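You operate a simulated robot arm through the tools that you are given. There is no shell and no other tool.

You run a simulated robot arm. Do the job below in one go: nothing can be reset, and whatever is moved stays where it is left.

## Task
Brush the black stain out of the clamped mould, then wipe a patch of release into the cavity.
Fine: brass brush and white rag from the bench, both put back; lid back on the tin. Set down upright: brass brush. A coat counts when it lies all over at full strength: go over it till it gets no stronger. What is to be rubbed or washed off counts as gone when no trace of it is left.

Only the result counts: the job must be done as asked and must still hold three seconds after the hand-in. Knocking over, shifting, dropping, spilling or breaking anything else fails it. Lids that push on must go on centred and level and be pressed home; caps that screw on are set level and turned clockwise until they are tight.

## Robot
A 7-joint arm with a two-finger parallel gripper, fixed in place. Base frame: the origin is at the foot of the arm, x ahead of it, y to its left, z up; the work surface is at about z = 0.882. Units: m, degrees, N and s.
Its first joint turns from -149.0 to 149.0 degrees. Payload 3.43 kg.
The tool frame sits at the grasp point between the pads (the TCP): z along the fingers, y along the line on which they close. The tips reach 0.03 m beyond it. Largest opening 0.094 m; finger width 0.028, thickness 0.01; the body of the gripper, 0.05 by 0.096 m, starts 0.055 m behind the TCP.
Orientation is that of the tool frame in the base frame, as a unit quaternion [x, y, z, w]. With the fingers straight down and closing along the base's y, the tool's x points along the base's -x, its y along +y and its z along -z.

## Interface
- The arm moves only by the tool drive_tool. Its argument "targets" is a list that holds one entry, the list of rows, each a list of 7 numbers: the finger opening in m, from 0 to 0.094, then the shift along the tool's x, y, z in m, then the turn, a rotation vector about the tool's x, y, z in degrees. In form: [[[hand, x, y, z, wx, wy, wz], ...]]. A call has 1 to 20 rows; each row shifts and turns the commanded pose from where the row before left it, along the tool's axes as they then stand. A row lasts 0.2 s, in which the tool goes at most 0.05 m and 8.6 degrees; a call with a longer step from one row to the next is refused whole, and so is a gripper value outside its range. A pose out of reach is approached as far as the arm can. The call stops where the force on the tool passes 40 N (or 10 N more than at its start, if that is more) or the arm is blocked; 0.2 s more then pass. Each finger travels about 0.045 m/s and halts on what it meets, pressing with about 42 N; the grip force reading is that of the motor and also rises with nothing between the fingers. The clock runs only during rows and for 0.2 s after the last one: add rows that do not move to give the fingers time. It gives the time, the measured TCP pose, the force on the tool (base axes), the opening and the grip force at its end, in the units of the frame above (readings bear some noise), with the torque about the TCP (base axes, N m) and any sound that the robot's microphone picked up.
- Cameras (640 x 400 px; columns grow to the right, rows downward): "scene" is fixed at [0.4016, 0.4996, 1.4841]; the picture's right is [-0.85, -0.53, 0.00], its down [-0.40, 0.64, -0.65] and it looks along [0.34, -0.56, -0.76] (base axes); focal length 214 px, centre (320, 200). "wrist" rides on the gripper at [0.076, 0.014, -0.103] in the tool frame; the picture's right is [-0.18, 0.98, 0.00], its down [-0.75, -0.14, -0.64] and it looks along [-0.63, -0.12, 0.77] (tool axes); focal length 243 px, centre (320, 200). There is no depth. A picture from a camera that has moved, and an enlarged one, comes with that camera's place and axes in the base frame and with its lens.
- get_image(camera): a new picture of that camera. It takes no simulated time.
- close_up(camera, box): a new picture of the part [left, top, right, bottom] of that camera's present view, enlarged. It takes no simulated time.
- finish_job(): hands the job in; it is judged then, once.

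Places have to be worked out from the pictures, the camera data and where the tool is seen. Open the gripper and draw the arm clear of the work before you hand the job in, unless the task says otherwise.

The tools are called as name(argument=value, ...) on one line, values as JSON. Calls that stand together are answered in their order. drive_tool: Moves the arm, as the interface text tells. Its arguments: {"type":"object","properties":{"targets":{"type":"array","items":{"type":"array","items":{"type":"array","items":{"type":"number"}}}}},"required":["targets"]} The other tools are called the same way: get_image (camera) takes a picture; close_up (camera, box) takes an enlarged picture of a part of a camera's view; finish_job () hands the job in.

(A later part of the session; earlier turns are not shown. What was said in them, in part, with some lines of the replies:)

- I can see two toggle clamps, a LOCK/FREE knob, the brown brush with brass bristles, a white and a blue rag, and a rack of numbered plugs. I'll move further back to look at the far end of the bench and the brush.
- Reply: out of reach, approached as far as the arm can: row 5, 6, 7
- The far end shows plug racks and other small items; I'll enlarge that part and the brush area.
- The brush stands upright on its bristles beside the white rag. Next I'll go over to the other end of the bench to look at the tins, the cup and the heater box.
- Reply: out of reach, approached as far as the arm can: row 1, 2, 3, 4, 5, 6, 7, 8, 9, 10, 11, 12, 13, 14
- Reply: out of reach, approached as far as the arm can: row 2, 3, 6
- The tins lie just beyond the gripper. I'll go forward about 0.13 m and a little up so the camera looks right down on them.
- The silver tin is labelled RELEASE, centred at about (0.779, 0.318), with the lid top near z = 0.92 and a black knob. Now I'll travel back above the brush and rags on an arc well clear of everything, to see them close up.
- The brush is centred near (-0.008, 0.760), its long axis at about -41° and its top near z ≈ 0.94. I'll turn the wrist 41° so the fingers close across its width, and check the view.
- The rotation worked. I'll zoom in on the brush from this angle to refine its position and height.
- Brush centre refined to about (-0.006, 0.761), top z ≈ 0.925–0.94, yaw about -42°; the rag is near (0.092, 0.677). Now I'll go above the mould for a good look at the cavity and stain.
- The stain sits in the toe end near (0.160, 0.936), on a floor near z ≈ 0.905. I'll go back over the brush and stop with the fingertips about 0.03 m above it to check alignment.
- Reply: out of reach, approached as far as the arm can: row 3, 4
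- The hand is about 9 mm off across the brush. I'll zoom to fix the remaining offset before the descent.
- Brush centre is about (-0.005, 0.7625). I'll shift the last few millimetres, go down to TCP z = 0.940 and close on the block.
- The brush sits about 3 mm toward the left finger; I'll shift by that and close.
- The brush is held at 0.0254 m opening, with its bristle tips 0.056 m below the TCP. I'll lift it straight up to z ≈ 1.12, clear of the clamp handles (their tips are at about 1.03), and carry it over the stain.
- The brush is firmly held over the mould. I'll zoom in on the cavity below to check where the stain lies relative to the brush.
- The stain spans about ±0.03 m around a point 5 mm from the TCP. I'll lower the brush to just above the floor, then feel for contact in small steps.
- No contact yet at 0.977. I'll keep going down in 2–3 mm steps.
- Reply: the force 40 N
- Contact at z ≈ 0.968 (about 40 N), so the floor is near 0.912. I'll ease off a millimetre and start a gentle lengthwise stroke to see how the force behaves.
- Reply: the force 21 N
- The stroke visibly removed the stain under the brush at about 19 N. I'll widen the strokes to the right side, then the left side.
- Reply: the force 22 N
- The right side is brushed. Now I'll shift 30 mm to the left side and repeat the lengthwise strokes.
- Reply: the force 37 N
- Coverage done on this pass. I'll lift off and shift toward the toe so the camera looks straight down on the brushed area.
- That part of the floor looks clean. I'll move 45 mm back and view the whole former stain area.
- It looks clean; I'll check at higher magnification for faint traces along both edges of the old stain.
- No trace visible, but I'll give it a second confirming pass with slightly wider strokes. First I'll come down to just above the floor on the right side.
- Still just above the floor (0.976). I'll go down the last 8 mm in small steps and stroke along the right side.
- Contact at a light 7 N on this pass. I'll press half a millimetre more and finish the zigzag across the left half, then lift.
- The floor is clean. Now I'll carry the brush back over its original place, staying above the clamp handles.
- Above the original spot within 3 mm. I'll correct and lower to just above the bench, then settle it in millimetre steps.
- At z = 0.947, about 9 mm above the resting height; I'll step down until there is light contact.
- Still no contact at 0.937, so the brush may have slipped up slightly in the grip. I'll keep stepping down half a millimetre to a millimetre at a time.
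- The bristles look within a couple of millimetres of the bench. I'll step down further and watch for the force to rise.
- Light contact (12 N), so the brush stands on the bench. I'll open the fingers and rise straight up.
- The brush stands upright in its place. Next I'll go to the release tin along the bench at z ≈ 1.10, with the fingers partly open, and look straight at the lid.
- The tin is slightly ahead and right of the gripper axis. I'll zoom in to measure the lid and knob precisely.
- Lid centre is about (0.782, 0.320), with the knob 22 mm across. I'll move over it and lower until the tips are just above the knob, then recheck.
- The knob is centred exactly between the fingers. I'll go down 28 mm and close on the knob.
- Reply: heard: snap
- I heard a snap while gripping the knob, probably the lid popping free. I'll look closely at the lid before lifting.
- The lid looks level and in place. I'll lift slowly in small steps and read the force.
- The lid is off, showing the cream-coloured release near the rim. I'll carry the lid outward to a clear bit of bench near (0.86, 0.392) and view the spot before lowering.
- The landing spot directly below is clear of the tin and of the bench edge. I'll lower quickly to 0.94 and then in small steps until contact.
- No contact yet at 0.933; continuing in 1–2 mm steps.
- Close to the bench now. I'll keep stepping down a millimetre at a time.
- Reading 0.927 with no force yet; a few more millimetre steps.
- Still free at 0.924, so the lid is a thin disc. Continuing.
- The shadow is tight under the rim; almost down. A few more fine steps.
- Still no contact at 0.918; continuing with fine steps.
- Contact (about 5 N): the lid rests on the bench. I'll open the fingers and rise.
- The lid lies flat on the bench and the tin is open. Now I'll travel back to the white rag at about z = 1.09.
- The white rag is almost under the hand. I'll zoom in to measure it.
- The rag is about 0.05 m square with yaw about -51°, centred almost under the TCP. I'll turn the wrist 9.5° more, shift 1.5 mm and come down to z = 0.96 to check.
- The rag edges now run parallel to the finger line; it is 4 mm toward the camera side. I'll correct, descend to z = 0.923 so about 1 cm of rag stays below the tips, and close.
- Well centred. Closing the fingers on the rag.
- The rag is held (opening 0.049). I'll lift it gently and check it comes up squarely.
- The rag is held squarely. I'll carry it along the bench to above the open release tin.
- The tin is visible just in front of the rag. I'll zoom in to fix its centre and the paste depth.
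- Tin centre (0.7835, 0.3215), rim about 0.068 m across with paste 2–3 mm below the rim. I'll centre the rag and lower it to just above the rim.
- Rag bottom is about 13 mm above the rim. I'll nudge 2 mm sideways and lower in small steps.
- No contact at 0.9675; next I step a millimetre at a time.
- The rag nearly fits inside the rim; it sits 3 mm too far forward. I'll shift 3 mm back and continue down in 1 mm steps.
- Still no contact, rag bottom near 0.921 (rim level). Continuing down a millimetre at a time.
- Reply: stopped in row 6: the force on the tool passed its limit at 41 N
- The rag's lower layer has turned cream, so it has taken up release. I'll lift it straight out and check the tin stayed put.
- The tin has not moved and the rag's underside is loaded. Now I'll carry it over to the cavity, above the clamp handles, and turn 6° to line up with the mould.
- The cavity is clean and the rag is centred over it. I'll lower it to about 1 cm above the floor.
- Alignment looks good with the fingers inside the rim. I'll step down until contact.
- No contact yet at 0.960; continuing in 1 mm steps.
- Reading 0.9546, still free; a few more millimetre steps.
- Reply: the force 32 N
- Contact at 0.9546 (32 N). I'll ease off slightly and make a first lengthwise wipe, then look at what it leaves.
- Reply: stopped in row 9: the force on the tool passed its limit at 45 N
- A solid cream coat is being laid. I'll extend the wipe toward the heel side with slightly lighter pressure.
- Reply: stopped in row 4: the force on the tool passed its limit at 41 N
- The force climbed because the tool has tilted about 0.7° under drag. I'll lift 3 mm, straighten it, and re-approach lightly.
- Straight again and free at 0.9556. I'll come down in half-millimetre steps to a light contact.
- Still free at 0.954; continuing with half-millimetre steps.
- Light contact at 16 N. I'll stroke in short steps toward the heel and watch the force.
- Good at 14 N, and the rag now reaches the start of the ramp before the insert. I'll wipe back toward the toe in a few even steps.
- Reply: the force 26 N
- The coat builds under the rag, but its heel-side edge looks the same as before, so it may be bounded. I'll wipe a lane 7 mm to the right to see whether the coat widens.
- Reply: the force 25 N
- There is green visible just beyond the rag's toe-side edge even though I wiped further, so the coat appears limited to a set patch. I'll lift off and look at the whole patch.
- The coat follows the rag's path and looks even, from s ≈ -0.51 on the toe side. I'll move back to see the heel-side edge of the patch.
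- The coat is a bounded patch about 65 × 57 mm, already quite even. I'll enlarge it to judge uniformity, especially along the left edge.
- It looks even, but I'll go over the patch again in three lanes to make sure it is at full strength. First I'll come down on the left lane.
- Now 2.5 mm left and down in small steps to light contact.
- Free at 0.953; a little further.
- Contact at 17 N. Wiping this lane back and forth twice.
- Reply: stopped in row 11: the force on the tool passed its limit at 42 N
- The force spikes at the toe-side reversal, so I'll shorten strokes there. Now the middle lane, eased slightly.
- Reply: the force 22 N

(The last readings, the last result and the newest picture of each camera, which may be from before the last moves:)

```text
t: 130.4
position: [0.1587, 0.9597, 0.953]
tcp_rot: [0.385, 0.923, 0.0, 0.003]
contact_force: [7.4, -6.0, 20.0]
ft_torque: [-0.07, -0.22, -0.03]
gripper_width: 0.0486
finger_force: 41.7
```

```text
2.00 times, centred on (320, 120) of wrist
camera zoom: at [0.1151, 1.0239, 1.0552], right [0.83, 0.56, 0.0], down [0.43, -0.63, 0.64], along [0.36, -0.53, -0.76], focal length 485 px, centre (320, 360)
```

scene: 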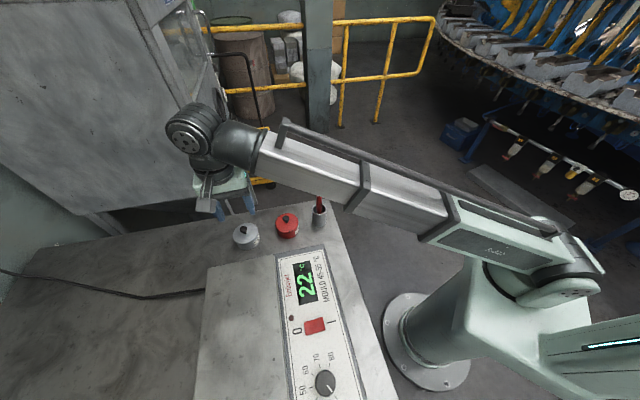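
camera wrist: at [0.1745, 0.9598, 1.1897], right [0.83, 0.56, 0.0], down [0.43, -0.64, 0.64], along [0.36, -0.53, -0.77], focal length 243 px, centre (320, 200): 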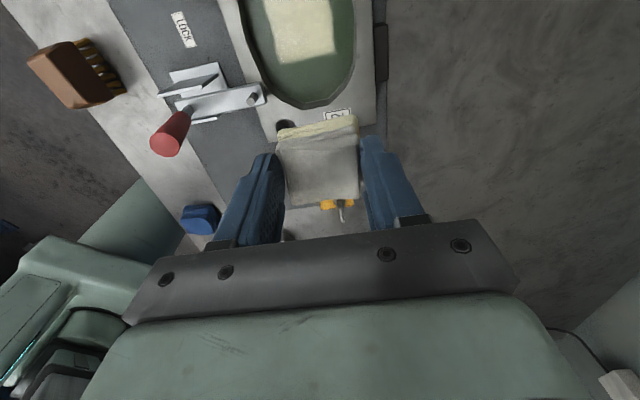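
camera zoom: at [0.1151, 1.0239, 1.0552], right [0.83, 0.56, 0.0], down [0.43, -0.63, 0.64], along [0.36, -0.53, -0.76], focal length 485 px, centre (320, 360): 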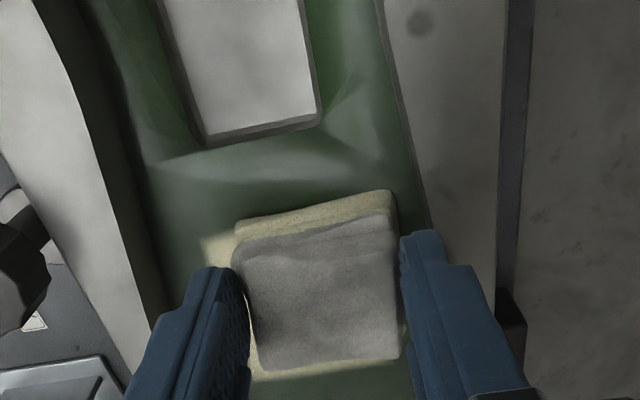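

Now in the right lane at 20 N. I'll wipe back along it and then lift to inspect.

drive_tool(targets=[[[0.0, -0.008, -0.001, 0, 0, 0, 0], [0.0, -0.008, -0.001, 0, 0, 0, 0], [0.0, -0.008, 0, 0, 0, 0, 0], [0.0, -0.006, 0, -0.0002, 0, 0, 0], [0.0, 0, 0, -0.005, 0, 0, 0], [0.0, 0, 0, -0.04, 0, 0, 0], [0.0, 0, 0, -0.045, 0, 0, 0], [0.0, 0, 0, -0.045, 0, 0, 0], [0.0, 0, 0, -0.02, 0, 0, 0], [0.0, -0.005, 0, 0, 0, 0, 0], [0.0, 0, 0, 0, 0, 0, 0]]])

close_up(camera="wrist", box=[240, 0, 400, 120])

get_image(camera="wrist")

```text
t: 132.8
position: [0.1799, 0.9319, 1.1087]
tcp_rot: [0.386, 0.923, 0.0, 0.003]
contact_force: [-0.9, 0.1, -0.6]
ft_torque: [-0.01, -0.02, -0.02]
gripper_width: 0.0486
finger_force: 41.9
```

```text
3.33 times, centred on (320, 60) of wrist
camera zoom: at [0.1375, 0.9971, 1.2105], right [0.83, 0.56, 0.0], down [0.43, -0.63, 0.65], along [0.36, -0.53, -0.76], focal length 809 px, centre (320, 667)
```

zoom: 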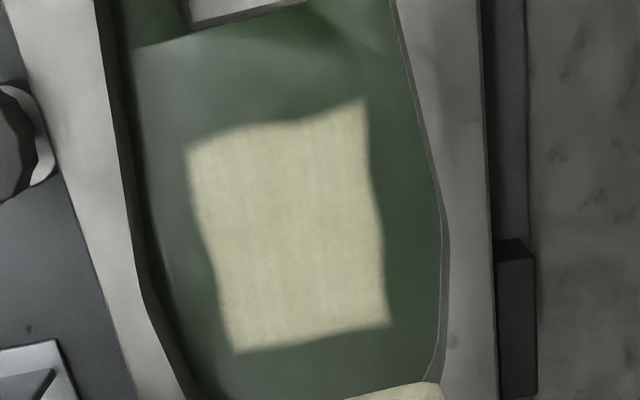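

```text
taken
camera wrist: at [0.1375, 0.9971, 1.2105], right [0.83, 0.56, 0.0], down [0.43, -0.63, 0.65], along [0.36, -0.53, -0.76], focal length 243 px, centre (320, 200)
```

wrist: 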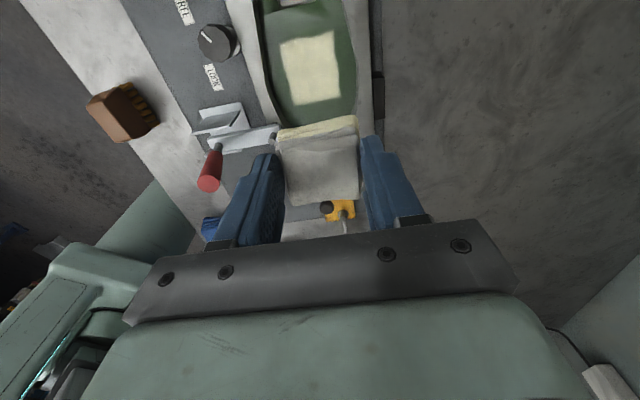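

A second round changed nothing visible: the patch is even and at full strength. Now I'll return the rag: straighten the tool, carry it over the clamp handle with about 4 cm clearance, and stop above its old place.

drive_tool(targets=[[[0.0, 0, 0, 0, 0.13, 0.32, 0], [0.0, -0.01947, -0.03993, 0, 0, 0, 0], [0.0, -0.01947, -0.03993, 0, 0, 0, 0], [0.0, -0.01947, -0.03993, 0, 0, 0, 0], [0.0, -0.01947, -0.03993, 0, 0, 0, 0], [0.0, -0.01947, -0.03993, 0.01, 0, 0, 0], [0.0, -0.01947, -0.03993, 0.01, 0, 0, 0], [0.0, 0, 0, 0, 0, 0, 5.4], [0.0, 0, 0, 0, 0, 0, 0]]])

get_image(camera="wrist")

```text
t: 134.8
position: [0.0931, 0.6821, 1.088]
tcp_rot: [0.43, 0.903, 0.0, -0.001]
contact_force: [0.6, 0.1, -0.1]
ft_torque: [0.02, 0.03, -0.03]
gripper_width: 0.0487
finger_force: 42.6
```

```text
taken
camera wrist: at [0.0567, 0.7501, 1.1903], right [0.88, 0.48, 0.0], down [0.37, -0.67, 0.64], along [0.31, -0.56, -0.77], focal length 243 px, centre (320, 200)
```

wrist: 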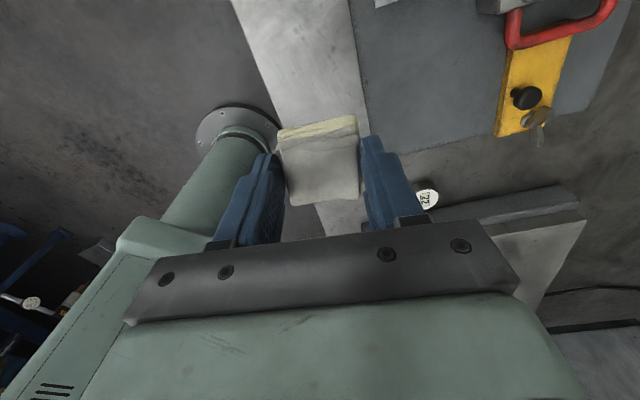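

Right over the rag's original place. I'll lower it to about 7 mm above the bench.

drive_tool(targets=[[[0.0, 0, -0.0024, 0.03, 0, 0, 0], [0.0, 0, 0, 0.045, 0, 0, 0], [0.0, 0, 0, 0.045, 0, 0, 0], [0.0, 0, 0, 0.03, 0, 0, 0], [0.0, 0, 0, 0.007, 0, 0, 0], [0.0, 0, 0, 0, 0, 0, 0]]])

```text
t: 136.2
position: [0.0897, 0.6802, 0.9296]
tcp_rot: [0.429, 0.903, -0.001, -0.001]
contact_force: [0.4, 0.4, -1.3]
ft_torque: [0.04, 0.01, 0.03]
gripper_width: 0.0488
finger_force: 42.6
```

At 0.9296; stepping down to contact.

drive_tool(targets=[[[0.0, 0, 0, 0.002, 0, 0, 0], [0.0, 0, 0, 0.002, 0, 0, 0], [0.0, 0, 0, 0.0015, 0, 0, 0], [0.0, 0, 0, 0, 0, 0, 0], [0.0, 0, 0, 0.001, 0, 0, 0], [0.0, 0, 0, 0, 0, 0, 0]]])

```text
t: 137.6
position: [0.0917, 0.6796, 0.9241]
tcp_rot: [0.428, 0.904, 0.0, -0.001]
contact_force: [-0.3, 0.0, -0.4]
ft_torque: [-0.01, 0.01, 0.03]
gripper_width: 0.0488
finger_force: 41.9
```

Still free at 0.924; a few more small steps.

drive_tool(targets=[[[0.0, 0, 0, 0.001, 0, 0, 0], [0.0, 0, 0, 0, 0, 0, 0], [0.0, 0, 0, 0.001, 0, 0, 0], [0.0, 0, 0, 0, 0, 0, 0], [0.0, 0, 0, 0.0007, 0, 0, 0], [0.0, 0, 0, 0, 0, 0, 0]]])

```text
t: 139.0
position: [0.091, 0.6784, 0.9209]
tcp_rot: [0.428, 0.904, -0.001, -0.001]
contact_force: [-1.0, 0.1, -0.2]
ft_torque: [0.01, 0.0, -0.03]
gripper_width: 0.0487
finger_force: 42.4
```

Continuing at 0.921 with sub-millimetre steps.

drive_tool(targets=[[[0.0, 0, 0, 0.0007, 0, 0, 0], [0.0, 0, 0, 0, 0, 0, 0], [0.0, 0, 0, 0.0007, 0, 0, 0], [0.0, 0, 0, 0, 0, 0, 0], [0.0, 0, 0, 0.0007, 0, 0, 0], [0.0, 0, 0, 0, 0, 0, 0]]])

```text
t: 140.4
position: [0.0891, 0.6788, 0.9205]
tcp_rot: [0.428, 0.904, 0.0, -0.001]
contact_force: [2.1, 1.3, 21.2]
ft_torque: [-0.09, -0.3, 0.01]
gripper_width: 0.0485
finger_force: 42.7
```

Contact (21 N): the rag rests on the bench. Opening and rising straight up.

drive_tool(targets=[[[0.06, 0, 0, -0.0005, 0, 0, 0], [0.075, 0, 0, 0, 0, 0, 0], [0.08, 0, 0, 0, 0, 0, 0], [0.08, 0, 0, 0, 0, 0, 0], [0.08, 0, 0, -0.02, 0, 0, 0], [0.08, 0, 0, -0.045, 0, 0, 0], [0.08, 0, 0, -0.045, 0, 0, 0], [0.08, 0, 0, -0.04, 0, 0, 0], [0.08, 0, 0, 0, 0, 0, 0]]])

get_image(camera="wrist")

close_up(camera="wrist", box=[270, 30, 380, 140])

```text
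t: 142.4
position: [0.0898, 0.6742, 1.0698]
tcp_rot: [0.428, 0.904, -0.001, 0.0]
contact_force: [-0.7, 0.1, 0.2]
ft_torque: [0.01, -0.03, 0.03]
gripper_width: 0.0798
finger_force: 0.1
```

```text
taken
camera wrist: at [0.0525, 0.743, 1.1725], right [0.88, 0.48, 0.0], down [0.37, -0.67, 0.64], along [0.31, -0.56, -0.77], focal length 243 px, centre (320, 200)
```

wrist: 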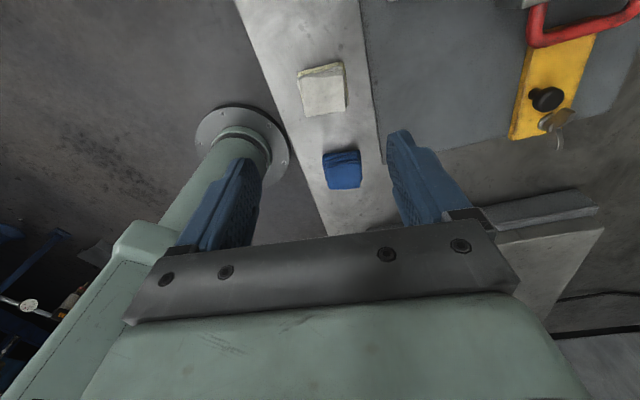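

```text
3.64 times, centred on (325, 85) of wrist
camera zoom: at [0.0525, 0.743, 1.1725], right [0.88, 0.48, 0.0], down [0.37, -0.67, 0.64], along [0.31, -0.56, -0.77], focal length 882 px, centre (302, 618)
```

zoom: 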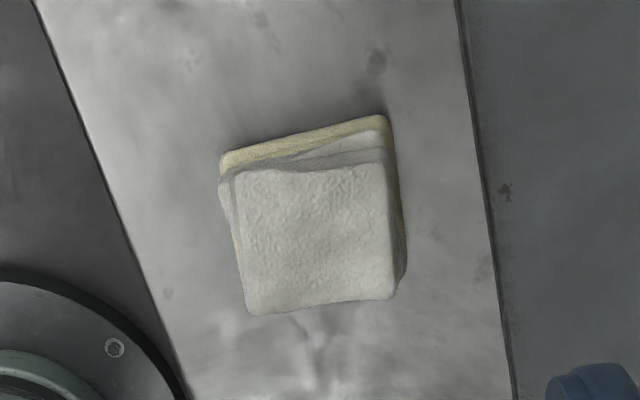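

The rag is back in place. Now I'll travel back to the tin lid with the fingers at 0.055 m.

drive_tool(targets=[[[0.055, 0, 0, -0.02, 0, 0, 0], [0.055, -0.03926, 0.02316, 0, 0, 0, 0], [0.055, -0.03926, 0.02316, 0, 0, 0, 0], [0.055, -0.03926, 0.02316, 0, 0, 0, 0], [0.055, -0.03926, 0.02316, 0, 0, 0, 0], [0.055, -0.03926, 0.02316, 0, 0, 0, 0], [0.055, -0.03926, 0.02316, 0, 0, 0, 0], [0.055, -0.03926, 0.02316, 0, 0, 0, 0], [0.055, -0.03926, 0.02316, 0, 0, 0, 0], [0.055, -0.03926, 0.02316, 0, 0, 0, 0], [0.055, -0.03926, 0.02316, 0, 0, 0, 0], [0.055, -0.03926, 0.02316, 0, 0, 0, 0], [0.055, -0.03926, 0.02316, 0, 0, 0, 0], [0.055, -0.03926, 0.02316, 0, 0, 0, 0], [0.055, -0.03926, 0.02316, 0, 0, 0, 0], [0.055, -0.03926, 0.02316, 0, 0, 0, 0], [0.055, -0.03926, 0.02316, 0, 0, 0, 0], [0.055, -0.03926, 0.02316, 0, 0, 0, 0], [0.055, -0.03926, 0.02316, 0, 0, 0, 0], [0.055, 0, 0, 0, 0, 0, 0]]])

get_image(camera="wrist")

```text
t: 146.6
position: [0.8598, 0.3998, 1.0875]
tcp_rot: [0.428, 0.904, 0.0, -0.001]
contact_force: [-0.7, 0.4, 0.3]
ft_torque: [0.01, 0.02, 0.02]
gripper_width: 0.0552
finger_force: 0.1
```

```text
taken
camera wrist: at [0.8238, 0.4675, 1.1898], right [0.88, 0.48, 0.0], down [0.37, -0.67, 0.64], along [0.31, -0.56, -0.77], focal length 243 px, centre (320, 200)
```

wrist: 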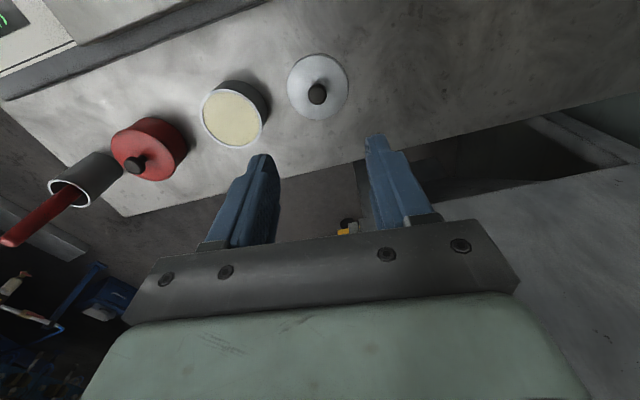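

I'll shift over the lid knob and lower partway for an alignment check.

drive_tool(targets=[[[0.055, -0.0069, -0.0054, 0, 0, 0, 0], [0.055, 0, 0, 0.045, 0, 0, 0], [0.055, 0, 0, 0.045, 0, 0, 0], [0.055, 0, 0, 0.035, 0, 0, 0], [0.055, 0, 0, 0, 0, 0, 0]]])

get_image(camera="wrist")

close_up(camera="wrist", box=[250, 80, 390, 220])

```text
t: 147.8
position: [0.8599, 0.3888, 0.9639]
tcp_rot: [0.428, 0.904, -0.001, -0.001]
contact_force: [-0.1, 0.3, -0.5]
ft_torque: [0.02, 0.02, 0.01]
gripper_width: 0.0552
finger_force: 0.0
```

```text
taken
camera wrist: at [0.8251, 0.4566, 1.0665], right [0.88, 0.48, 0.0], down [0.37, -0.67, 0.64], along [0.31, -0.56, -0.77], focal length 243 px, centre (320, 200)
```

wrist: 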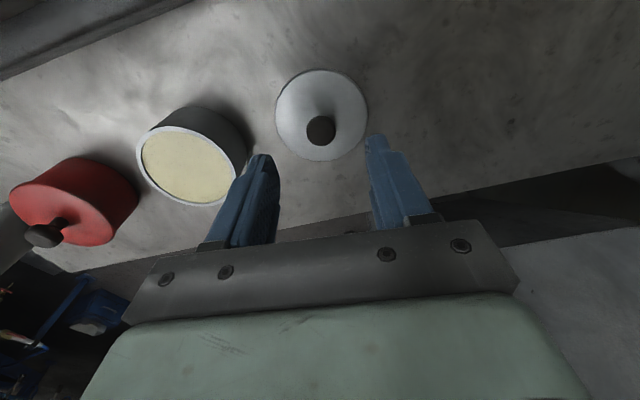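

```text
2.86 times, centred on (320, 150) of wrist
camera zoom: at [0.8251, 0.4566, 1.0665], right [0.88, 0.48, 0.0], down [0.37, -0.67, 0.64], along [0.31, -0.56, -0.77], focal length 693 px, centre (320, 343)
```

zoom: 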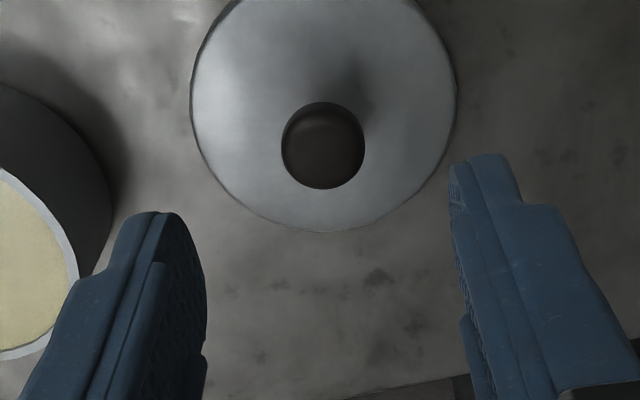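

The knob is about 4 mm toward the camera side. I'll correct, go down to 0.917 and close on the knob.

drive_tool(targets=[[[0.055, 0.004, 0.0005, 0, 0, 0, 0], [0.055, 0, 0, 0.025, 0, 0, 0], [0.055, 0, 0, 0.015, 0, 0, 0], [0.055, 0, 0, 0.005, 0, 0, 0], [0.055, 0, 0, 0, 0, 0, 0]]])

close_up(camera="wrist", box=[250, 80, 390, 220])

```text
t: 149.0
position: [0.8597, 0.3903, 0.9198]
tcp_rot: [0.428, 0.904, -0.001, -0.001]
contact_force: [-0.3, 0.4, 0.0]
ft_torque: [0.01, -0.03, 0.02]
gripper_width: 0.055
finger_force: 0.0
```

```text
2.86 times, centred on (320, 150) of wrist
camera zoom: at [0.8227, 0.4596, 1.022], right [0.88, 0.48, 0.0], down [0.37, -0.67, 0.64], along [0.31, -0.56, -0.77], focal length 693 px, centre (320, 343)
```

zoom: 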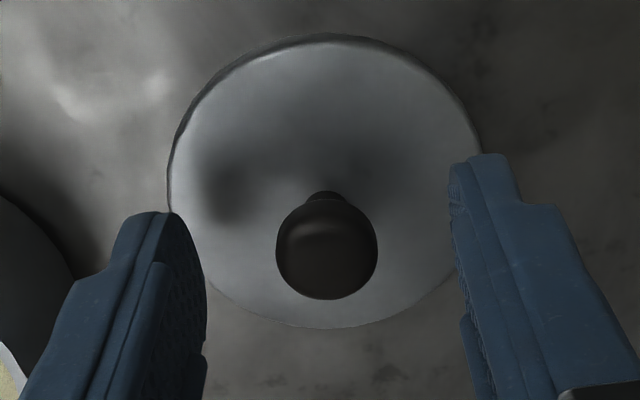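

Nicely centred. A last 1.5 mm sideways nudge and 2 mm down, then close.

drive_tool(targets=[[[0.055, -0.001, 0.0015, 0.002, 0, 0, 0], [0.04, 0, 0, 0, 0, 0, 0], [0.02, 0, 0, 0, 0, 0, 0], [0.0, 0, 0, 0, 0, 0, 0], [0.0, 0, 0, 0, 0, 0, 0], [0.0, 0, 0, 0, 0, 0, 0]]])

close_up(camera="wrist", box=[250, 80, 390, 220])

```text
t: 150.4
position: [0.8626, 0.3918, 0.9176]
tcp_rot: [0.429, 0.903, 0.0, -0.001]
contact_force: [0.3, -0.1, 0.9]
ft_torque: [-0.04, -0.03, -0.03]
gripper_width: 0.0201
finger_force: 41.8
```

```text
2.86 times, centred on (320, 150) of wrist
camera zoom: at [0.8253, 0.4596, 1.0199], right [0.88, 0.48, 0.0], down [0.37, -0.67, 0.64], along [0.31, -0.56, -0.77], focal length 693 px, centre (320, 343)
```

zoom: 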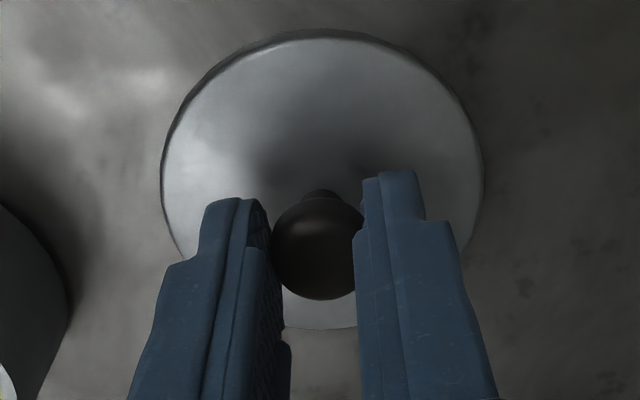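

The knob is gripped and centred. I'll lift the lid and take a close view of the tin to fix its centre before setting the lid on.

drive_tool(targets=[[[0.0, 0, 0, -0.01, 0, 0, 0], [0.0, 0, 0, -0.03, 0, 0, 0], [0.0, 0, 0, -0.04, 0, 0, 0], [0.0, 0, 0, -0.04, 0, 0, 0], [0.0, 0, 0, 0, 0, 0, 0]]])

get_image(camera="wrist")

close_up(camera="wrist", box=[170, 60, 290, 170])

close_up(camera="wrist", box=[250, 80, 390, 220])

```text
t: 151.6
position: [0.8589, 0.3924, 1.0385]
tcp_rot: [0.428, 0.904, -0.001, -0.001]
contact_force: [0.4, -0.5, -0.8]
ft_torque: [-0.02, 0.0, 0.05]
gripper_width: 0.0202
finger_force: 42.0
```

```text
taken
camera wrist: at [0.8222, 0.4596, 1.1402], right [0.88, 0.48, 0.0], down [0.37, -0.67, 0.64], along [0.31, -0.56, -0.77], focal length 243 px, centre (320, 200)
```

wrist: 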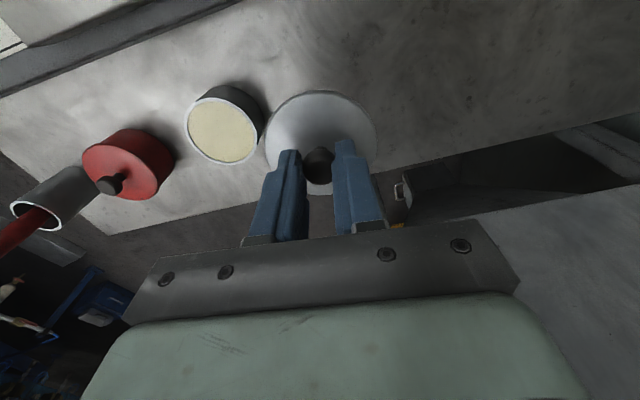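

```text
3.64 times, centred on (230, 115) of wrist
camera zoom: at [0.8222, 0.4596, 1.1402], right [0.88, 0.48, 0.0], down [0.37, -0.67, 0.64], along [0.31, -0.56, -0.77], focal length 882 px, centre (647, 509)
```

zoom: 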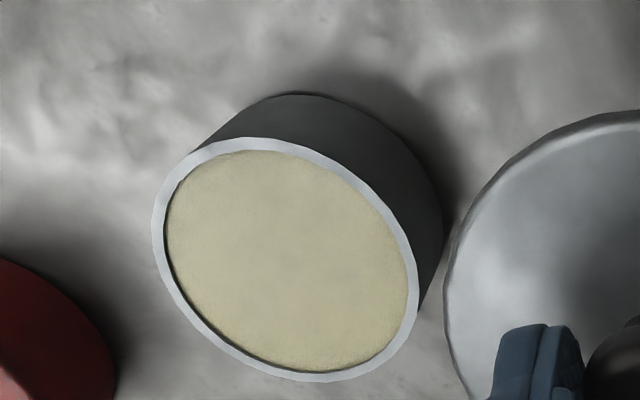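

```text
2.86 times, centred on (320, 150) of wrist
camera zoom: at [0.8222, 0.4596, 1.1402], right [0.88, 0.48, 0.0], down [0.37, -0.67, 0.64], along [0.31, -0.56, -0.77], focal length 693 px, centre (320, 343)
```

zoom: 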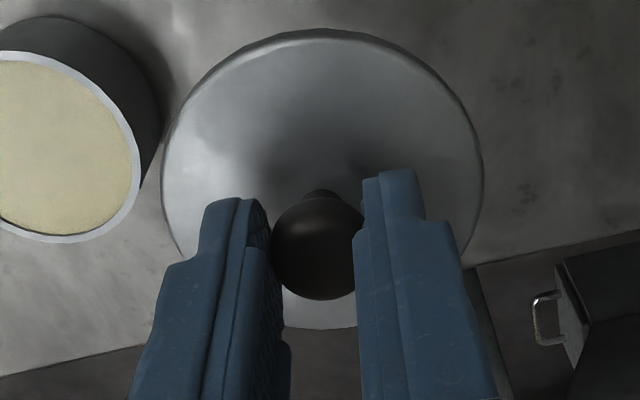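

The tin centre relative to the lid works out to about (-0.010, -0.102) in tool axes. I'll move there at this height and then check alignment from both cameras.

drive_tool(targets=[[[0.0, -0.0033, -0.0342, 0, 0, 0, 0], [0.0, -0.0033, -0.0342, 0, 0, 0, 0], [0.0, -0.0033, -0.0341, 0, 0, 0, 0], [0.0, 0, 0, 0.03, 0, 0, 0], [0.0, 0, 0, 0.025, 0, 0, 0], [0.0, 0, 0, 0, 0, 0, 0]]])

get_image(camera="wrist")

close_up(camera="wrist", box=[250, 70, 390, 210])

close_up(camera="scene", box=[210, 200, 290, 260])

```text
t: 153.0
position: [0.7876, 0.3177, 0.9823]
tcp_rot: [0.428, 0.904, -0.001, -0.001]
contact_force: [-1.0, 0.0, -0.8]
ft_torque: [-0.01, -0.04, -0.04]
gripper_width: 0.0199
finger_force: 41.5
```

```text
taken
camera wrist: at [0.7521, 0.3859, 1.085], right [0.88, 0.48, 0.0], down [0.37, -0.67, 0.64], along [0.31, -0.56, -0.77], focal length 243 px, centre (320, 200)
```

wrist: 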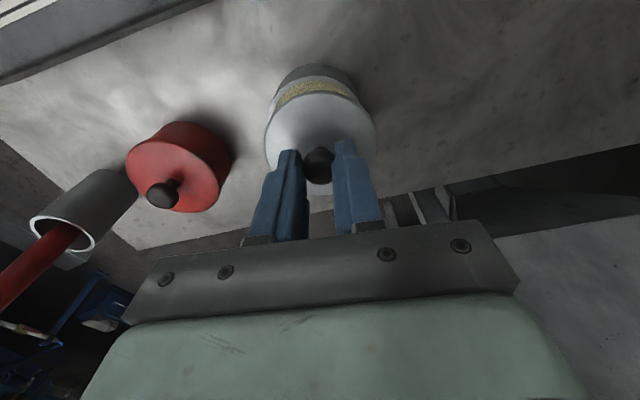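

```text
2.86 times, centred on (320, 140) of wrist
camera zoom: at [0.7521, 0.3859, 1.085], right [0.88, 0.48, 0.0], down [0.37, -0.67, 0.64], along [0.31, -0.56, -0.77], focal length 693 px, centre (320, 371)
```

zoom: 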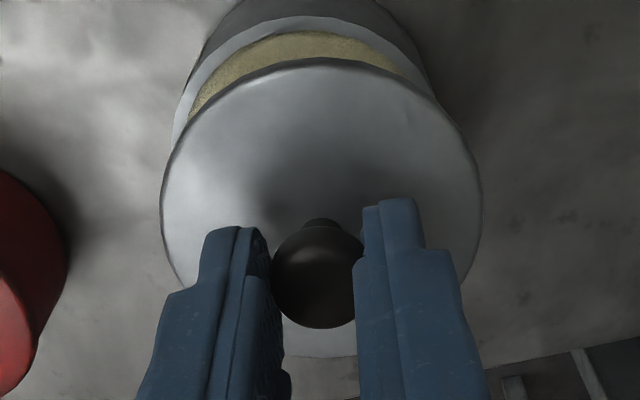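

```text
6.67 times, centred on (250, 230) of scene
camera zoom: at [0.4016, 0.4996, 1.4841], right [-0.85, -0.53, 0.0], down [-0.4, 0.64, -0.65], along [0.34, -0.56, -0.76], focal length 1430 px, centre (787, 0)
```

zoom: 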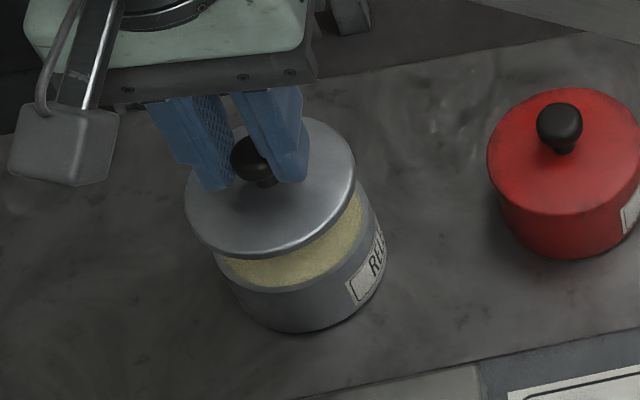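

The lid is almost aligned; it looks about 2 mm too far forward. I'll zoom in for a finer comparison of the lid and rim edges.

close_up(camera="wrist", box=[260, 60, 380, 135])

close_up(camera="scene", box=[228, 208, 272, 252])

```text
5.33 times, centred on (320, 98) of wrist
camera zoom: at [0.7521, 0.3859, 1.085], right [0.88, 0.48, 0.0], down [0.37, -0.67, 0.64], along [0.31, -0.56, -0.77], focal length 1294 px, centre (320, 747)
```

zoom: 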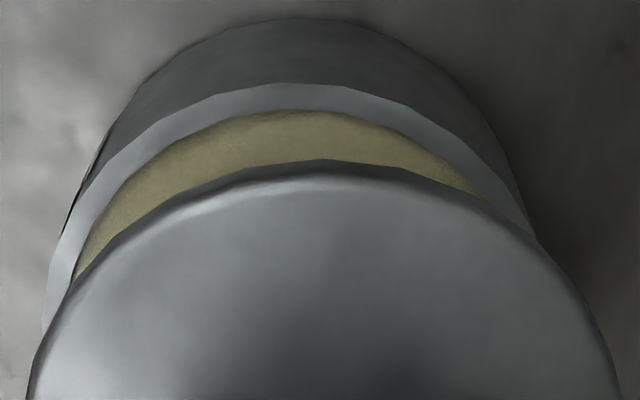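

```text
9.09 times, centred on (250, 230) of scene
camera zoom: at [0.4016, 0.4996, 1.4841], right [-0.85, -0.53, 0.0], down [-0.4, 0.64, -0.65], along [0.34, -0.56, -0.76], focal length 1950 px, centre (956, -73)
```

zoom: 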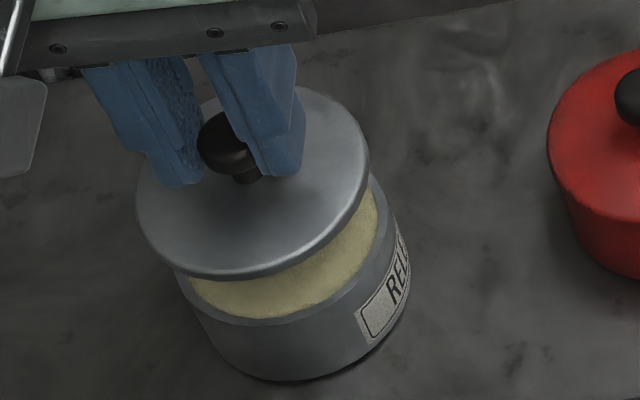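

Fitting both arcs, the lid should move about 3 mm back and 2.3 mm left. I'll do that, come 12 mm lower, and compare again.

drive_tool(targets=[[[0.0, 0.003, -0.0023, 0, 0, 0, 0], [0.0, 0, 0, 0.006, 0, 0, 0], [0.0, 0, 0, 0.006, 0, 0, 0], [0.0, 0, 0, 0, 0, 0, 0]]])

close_up(camera="wrist", box=[260, 60, 380, 135])

close_up(camera="scene", box=[228, 208, 272, 252])

```text
t: 154.0
position: [0.786, 0.3184, 0.9696]
tcp_rot: [0.428, 0.904, 0.0, -0.002]
contact_force: [1.0, 0.7, 0.7]
ft_torque: [0.02, 0.02, 0.02]
gripper_width: 0.0202
finger_force: 42.0
```

```text
5.33 times, centred on (320, 98) of wrist
camera zoom: at [0.7488, 0.3866, 1.072], right [0.88, 0.48, 0.0], down [0.37, -0.67, 0.64], along [0.31, -0.56, -0.77], focal length 1294 px, centre (320, 747)
```

zoom: 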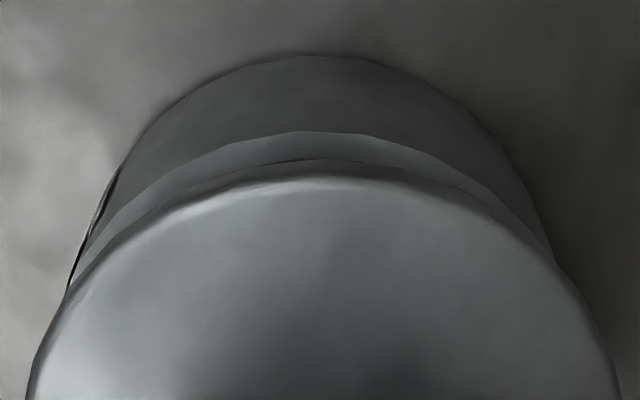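

```text
9.09 times, centred on (250, 230) of scene
camera zoom: at [0.4016, 0.4996, 1.4841], right [-0.85, -0.53, 0.0], down [-0.4, 0.64, -0.65], along [0.34, -0.56, -0.76], focal length 1950 px, centre (956, -73)
```

zoom: 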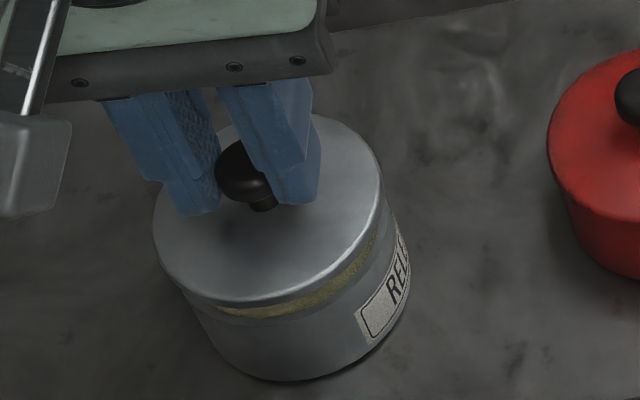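

Now aligned within about a millimetre by this estimate. I'll lower another 7 mm so lid and rim are nearly in the same plane and compare once more.

drive_tool(targets=[[[0.0, 0, 0, 0.004, 0, 0, 0], [0.0, 0, 0, 0.003, 0, 0, 0], [0.0, 0, 0, 0, 0, 0, 0]]])

close_up(camera="wrist", box=[260, 60, 380, 135])

close_up(camera="scene", box=[228, 208, 272, 252])

```text
t: 154.8
position: [0.7841, 0.3188, 0.9623]
tcp_rot: [0.428, 0.904, -0.001, -0.001]
contact_force: [0.6, -0.6, 0.0]
ft_torque: [-0.06, 0.02, 0.01]
gripper_width: 0.02
finger_force: 41.8
```

```text
5.33 times, centred on (320, 98) of wrist
camera zoom: at [0.7479, 0.3868, 1.065], right [0.88, 0.48, 0.0], down [0.37, -0.67, 0.64], along [0.31, -0.56, -0.77], focal length 1294 px, centre (320, 747)
```

zoom: 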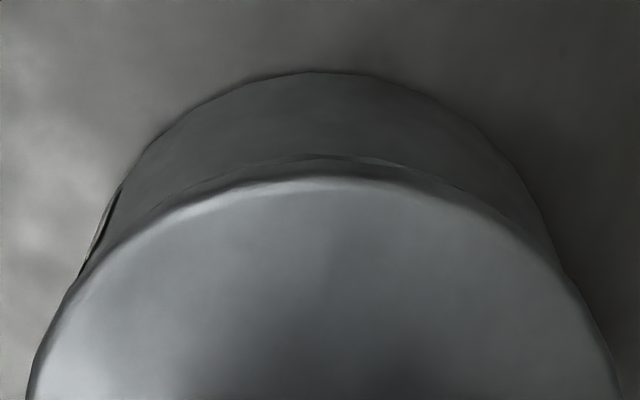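

```text
9.09 times, centred on (250, 230) of scene
camera zoom: at [0.4016, 0.4996, 1.4841], right [-0.85, -0.53, 0.0], down [-0.4, 0.64, -0.65], along [0.34, -0.56, -0.76], focal length 1950 px, centre (956, -73)
```

zoom: 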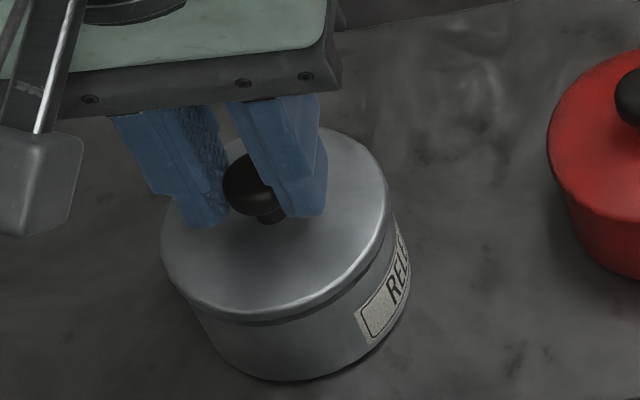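

The arcs now agree within a millimetre. I'll lower in 1 mm steps onto the rim and press.

drive_tool(targets=[[[0.0, 0, 0, 0.001, 0, 0, 0], [0.0, 0, 0, 0.001, 0, 0, 0], [0.0, 0, 0, 0.001, 0, 0, 0], [0.0, 0, 0, 0, 0, 0, 0]]])

```text
t: 155.8
position: [0.7853, 0.3182, 0.9602]
tcp_rot: [0.427, 0.904, 0.0, -0.001]
contact_force: [-0.4, 0.3, -0.3]
ft_torque: [0.01, 0.03, -0.01]
gripper_width: 0.0201
finger_force: 41.7
```

Still free at 0.960. Continuing down gently.

drive_tool(targets=[[[0.0, 0, 0, 0.001, 0, 0, 0], [0.0, 0, 0, 0, 0, 0, 0], [0.0, 0, 0, 0.001, 0, 0, 0], [0.0, 0, 0, 0, 0, 0, 0]]])

```text
t: 156.8
position: [0.7846, 0.3195, 0.9573]
tcp_rot: [0.428, 0.904, -0.001, -0.001]
contact_force: [0.4, -1.2, 0.8]
ft_torque: [-0.02, 0.0, -0.02]
gripper_width: 0.0199
finger_force: 42.5
```

At 0.957, no force yet; another millimetre or two.

drive_tool(targets=[[[0.0, 0, 0, 0.0007, 0, 0, 0], [0.0, 0, 0, 0, 0, 0, 0], [0.0, 0, 0, 0.0007, 0, 0, 0], [0.0, 0, 0, 0, 0, 0, 0]]])

close_up(camera="scene", box=[228, 208, 272, 252])

close_up(camera="wrist", box=[260, 60, 380, 135])

```text
t: 157.8
position: [0.7851, 0.3188, 0.956]
tcp_rot: [0.429, 0.903, 0.0, -0.001]
contact_force: [0.2, 0.4, -0.2]
ft_torque: [0.01, -0.02, 0.0]
gripper_width: 0.0201
finger_force: 41.5
```

```text
9.09 times, centred on (250, 230) of scene
camera zoom: at [0.4016, 0.4996, 1.4841], right [-0.85, -0.53, 0.0], down [-0.4, 0.64, -0.65], along [0.34, -0.56, -0.76], focal length 1950 px, centre (956, -73)
```

zoom: 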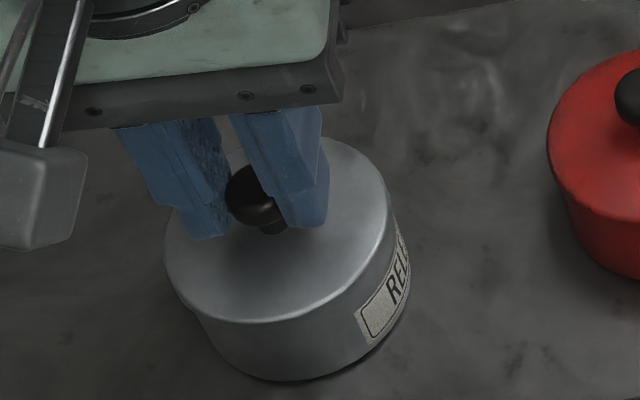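

```text
5.33 times, centred on (320, 98) of wrist
camera zoom: at [0.7483, 0.3874, 1.0593], right [0.88, 0.48, 0.0], down [0.37, -0.67, 0.64], along [0.31, -0.56, -0.77], focal length 1294 px, centre (320, 747)
```

zoom: 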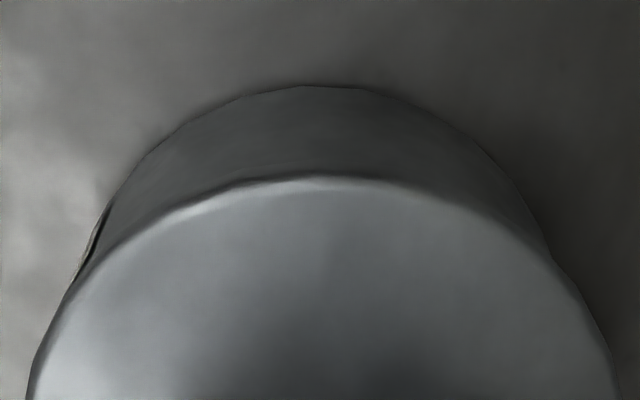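

The lid matches its original position within about a millimetre. Continuing down in half-millimetre steps to press it home.

drive_tool(targets=[[[0.0, 0, 0, 0.0006, 0, 0, 0], [0.0, 0, 0, 0, 0, 0, 0], [0.0, 0, 0, 0.0006, 0, 0, 0], [0.0, 0, 0, 0, 0, 0, 0], [0.0, 0, 0, 0.0006, 0, 0, 0], [0.0, 0, 0, 0, 0, 0, 0]]])

```text
t: 159.0
position: [0.7834, 0.3192, 0.9568]
tcp_rot: [0.428, 0.904, 0.0, 0.0]
contact_force: [-6.0, -0.7, 11.2]
ft_torque: [-0.05, 0.11, -0.03]
gripper_width: 0.0201
finger_force: 41.9
heard: snap
stopped in row 6: the force on the tool passed its limit at 41 N (the readings are from after the stop); the commanded pose is now the measured one
```

I heard a snap as the force peaked: the lid is pressed home. I'll open the fingers and rise carefully.

drive_tool(targets=[[[0.03, 0, 0, 0, 0, 0, 0], [0.045, 0, 0, 0, 0, 0, 0], [0.055, 0, 0, 0, 0, 0, 0], [0.055, 0, 0, -0.005, 0, 0, 0], [0.055, 0, 0, -0.02, 0, 0, 0], [0.055, 0, 0, -0.02, 0, 0, 0], [0.055, 0, 0, 0, 0, 0, 0]]])

close_up(camera="wrist", box=[250, 60, 390, 200])

close_up(camera="scene", box=[228, 208, 272, 252])

```text
t: 160.6
position: [0.784, 0.3208, 1.0003]
tcp_rot: [0.428, 0.904, 0.001, 0.0]
contact_force: [-0.6, 0.0, -0.3]
ft_torque: [0.0, 0.01, -0.02]
gripper_width: 0.0551
finger_force: 0.0
```

```text
2.86 times, centred on (320, 130) of wrist
camera zoom: at [0.7486, 0.3876, 1.1036], right [0.88, 0.48, 0.0], down [0.37, -0.67, 0.64], along [0.31, -0.56, -0.77], focal length 693 px, centre (320, 400)
```

zoom: 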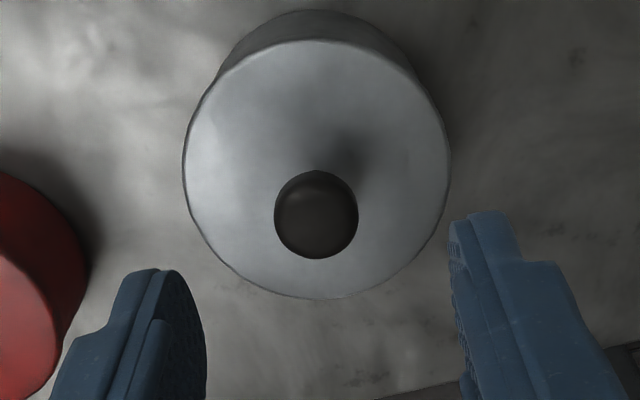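

```text
9.09 times, centred on (250, 230) of scene
camera zoom: at [0.4016, 0.4996, 1.4841], right [-0.85, -0.53, 0.0], down [-0.4, 0.64, -0.65], along [0.34, -0.56, -0.76], focal length 1950 px, centre (956, -73)
```

zoom: 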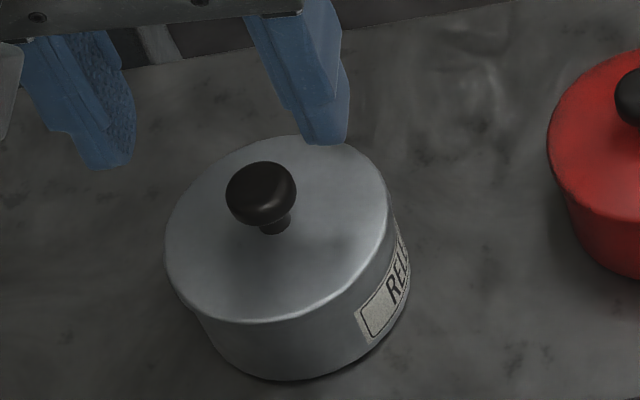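

The lid is on, level and centred. I'll rise and travel back above the mould to check the final state of everything.

drive_tool(targets=[[[0.055, 0, 0, -0.04, 0, 0, 0], [0.055, 0, 0, -0.04, 0, 0, 0], [0.055, 0, 0, -0.02, 0, 0, 0], [0.055, 0.0445, -0.0087, -0.004, 0, 0, 0], [0.055, 0.0445, -0.0087, -0.004, 0, 0, 0], [0.055, 0.0445, -0.0087, -0.004, 0, 0, 0], [0.055, 0.0445, -0.0087, -0.004, 0, 0, 0], [0.055, 0.0445, -0.0087, -0.004, 0, 0, 0], [0.055, 0.0445, -0.0087, -0.004, 0, 0, 0], [0.055, 0.0445, -0.0087, -0.004, 0, 0, 0], [0.055, 0.0445, -0.0087, -0.004, 0, 0, 0], [0.055, 0.0445, -0.0087, -0.004, 0, 0, 0], [0.055, 0.0445, -0.0087, -0.004, 0, 0, 0], [0.055, 0.0445, -0.0087, -0.004, 0, 0, 0], [0.055, 0.0445, -0.0087, -0.004, 0, 0, 0], [0.055, 0.0445, -0.0087, -0.004, 0, 0, 0], [0.055, 0.0445, -0.0087, -0.004, 0, 0, 0], [0.055, 0.0445, -0.0087, -0.004, 0, 0, 0], [0.055, 0.0445, -0.0087, -0.004, 0, 0, 0], [0.055, 0, 0, 0, 0, 0, 0]]])

get_image(camera="scene")

close_up(camera="scene", box=[210, 180, 340, 260])

get_image(camera="wrist")

```text
t: 164.8
position: [0.2258, 0.7844, 1.166]
tcp_rot: [0.429, 0.903, 0.001, -0.002]
contact_force: [0.3, -0.1, -0.1]
ft_torque: [-0.01, -0.03, 0.02]
gripper_width: 0.055
finger_force: 0.2
```

```text
taken
```

scene: 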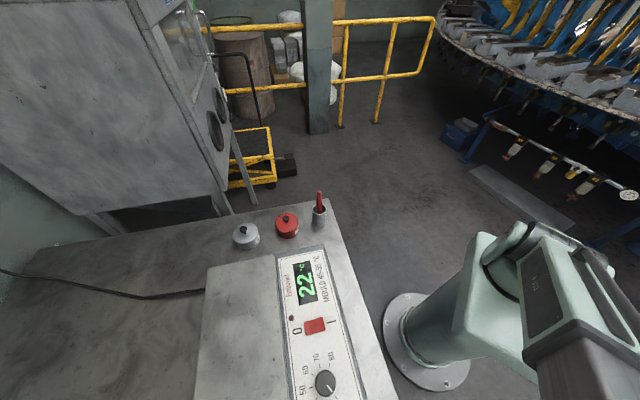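

```text
4.92 times, centred on (275, 220) of scene
camera zoom: at [0.4016, 0.4996, 1.4841], right [-0.85, -0.53, 0.0], down [-0.4, 0.64, -0.65], along [0.34, -0.56, -0.76], focal length 1056 px, centre (542, 102)
```

zoom: 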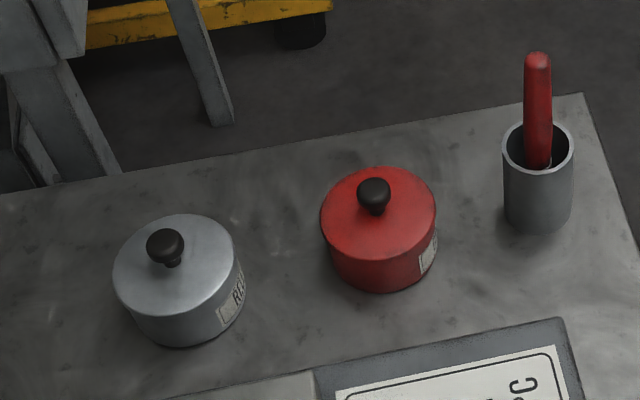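

```text
taken
camera wrist: at [0.1905, 0.8518, 1.2695], right [0.88, 0.48, 0.0], down [0.37, -0.67, 0.64], along [0.31, -0.56, -0.77], focal length 243 px, centre (320, 200)
```

wrist: 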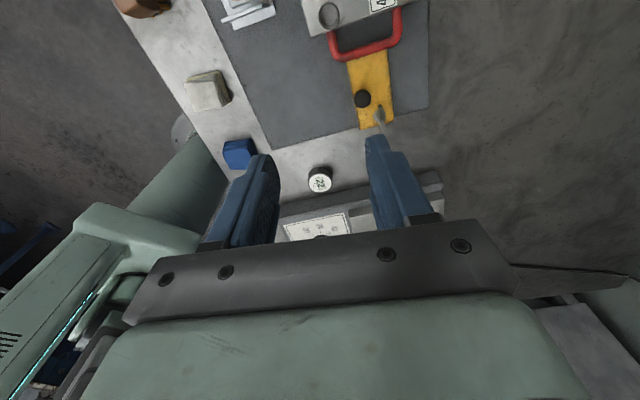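

The tin end is in order. Now a last look at the mould, brush and rag.

drive_tool(targets=[[[0.055, 0.0396, -0.001, -0.007, 0, 0, 0], [0.055, 0.0396, -0.001, -0.007, 0, 0, 0], [0.055, 0.0396, -0.001, -0.007, 0, 0, 0], [0.055, 0.0396, -0.001, -0.007, 0, 0, 0], [0.055, 0.0396, -0.001, -0.007, 0, 0, 0], [0.055, 0, 0, 0, 0, 0, 0]]])

get_image(camera="wrist")

close_up(camera="wrist", box=[290, 0, 450, 130])

close_up(camera="wrist", box=[150, 40, 310, 220])

```text
t: 166.2
position: [0.0976, 0.9339, 1.2014]
tcp_rot: [0.428, 0.904, 0.001, 0.0]
contact_force: [-0.4, 1.0, -0.6]
ft_torque: [0.02, 0.05, -0.02]
gripper_width: 0.0548
finger_force: 0.1
```

```text
taken
camera wrist: at [0.0602, 1.0015, 1.3032], right [0.88, 0.48, 0.0], down [0.37, -0.67, 0.64], along [0.31, -0.56, -0.77], focal length 243 px, centre (320, 200)
```

wrist: 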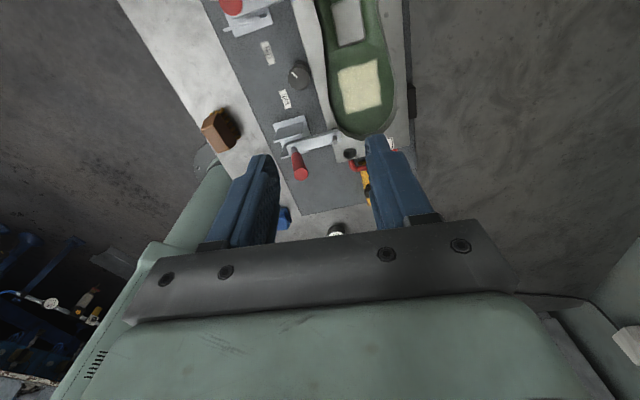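

```text
3.08 times, centred on (370, 65) of wrist
camera zoom: at [0.0602, 1.0015, 1.3032], right [0.88, 0.48, 0.0], down [0.37, -0.67, 0.64], along [0.31, -0.56, -0.77], focal length 746 px, centre (166, 615)
```

zoom: 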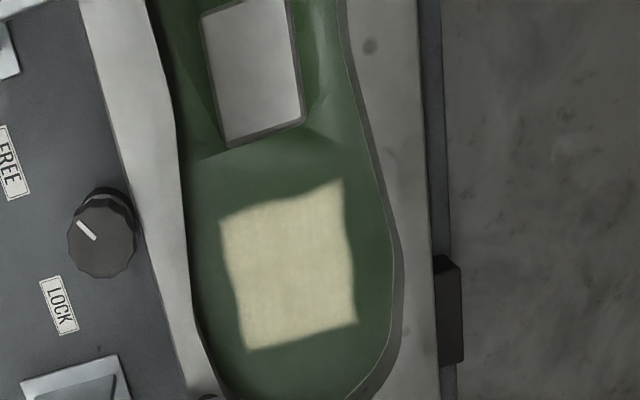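

```text
2.22 times, centred on (230, 130) of wrist
camera zoom: at [0.0602, 1.0015, 1.3032], right [0.88, 0.48, 0.0], down [0.37, -0.67, 0.64], along [0.31, -0.56, -0.77], focal length 539 px, centre (520, 356)
```

zoom: 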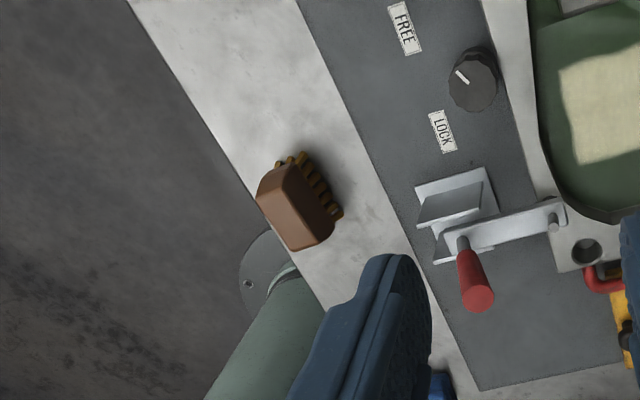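

Everything is in place. One last magnified look at the patch to be sure it is even all over.

close_up(camera="wrist", box=[335, 50, 390, 120])

```text
5.71 times, centred on (362, 85) of wrist
camera zoom: at [0.0602, 1.0015, 1.3032], right [0.88, 0.48, 0.0], down [0.37, -0.67, 0.64], along [0.31, -0.56, -0.77], focal length 1386 px, centre (77, 857)
```

zoom: 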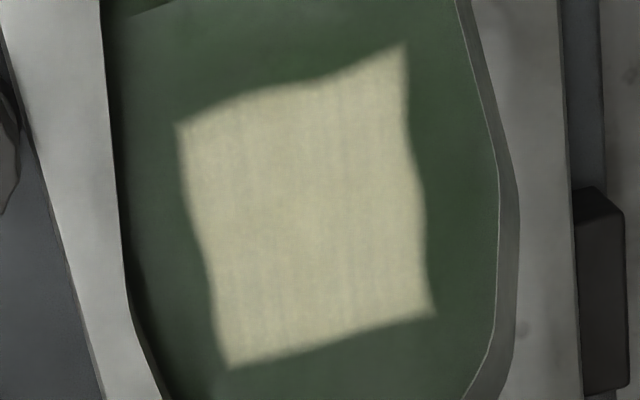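

The coat is even over the whole patch, the stain is gone, the brush stands upright, and the rag and lid are back. I'll open the gripper fully and draw back up before handing in.

drive_tool(targets=[[[0.094, 0, 0, -0.015, 0, 0, 0], [0.094, 0, 0, -0.015, 0, 0, 0], [0.094, 0, 0, 0, 0, 0, 0], [0.094, 0, 0, 0, 0, 0, 0]]])

get_image(camera="wrist")

```text
t: 167.2
position: [0.0967, 0.9321, 1.2328]
tcp_rot: [0.428, 0.904, 0.001, -0.001]
contact_force: [-0.1, 0.3, 0.0]
ft_torque: [-0.01, -0.02, -0.01]
gripper_width: 0.0938
finger_force: 0.0
```

```text
taken
camera wrist: at [0.0603, 1.0008, 1.3348], right [0.88, 0.48, 0.0], down [0.37, -0.67, 0.64], along [0.31, -0.56, -0.77], focal length 243 px, centre (320, 200)
```

wrist: 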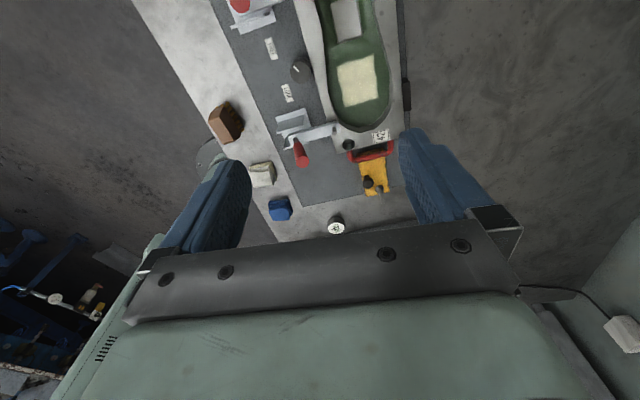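

The gripper is open and the arm is well clear; brush, rag, lid and patch all look right. Handing in.

finish_job()

```text
The job is handed in.
```

The black stain is brushed out and a patch of release about 65 × 57 mm is wiped into the cavity. The job is handed in; I haven't seen the verdict.

- **Stain:** I went over it twice with the brass brush. Close-up pictures show no trace left on the cavity floor.
- **Release:** I loaded the white rag from the tin marked RELEASE and wiped the patch. After a second round in three lanes it looked no stronger, and it is even all over.
- **Temperature:** the heater panel is marked "MOULD 45-55 °C", but I left the heater off because the task did not mention it. The coat went on at the displayed 22 °C.
- **Put back:** the brass brush stands upright on its bristles, and the rag is back in its spot. Both are within a few millimetres of where they were. The rag's underside still has some release on it.
- **Tin:** the lid is centred and level. I pressed it down until it snapped.

I saw nothing else shifted or knocked over. The gripper is open and the arm is clear of the work.
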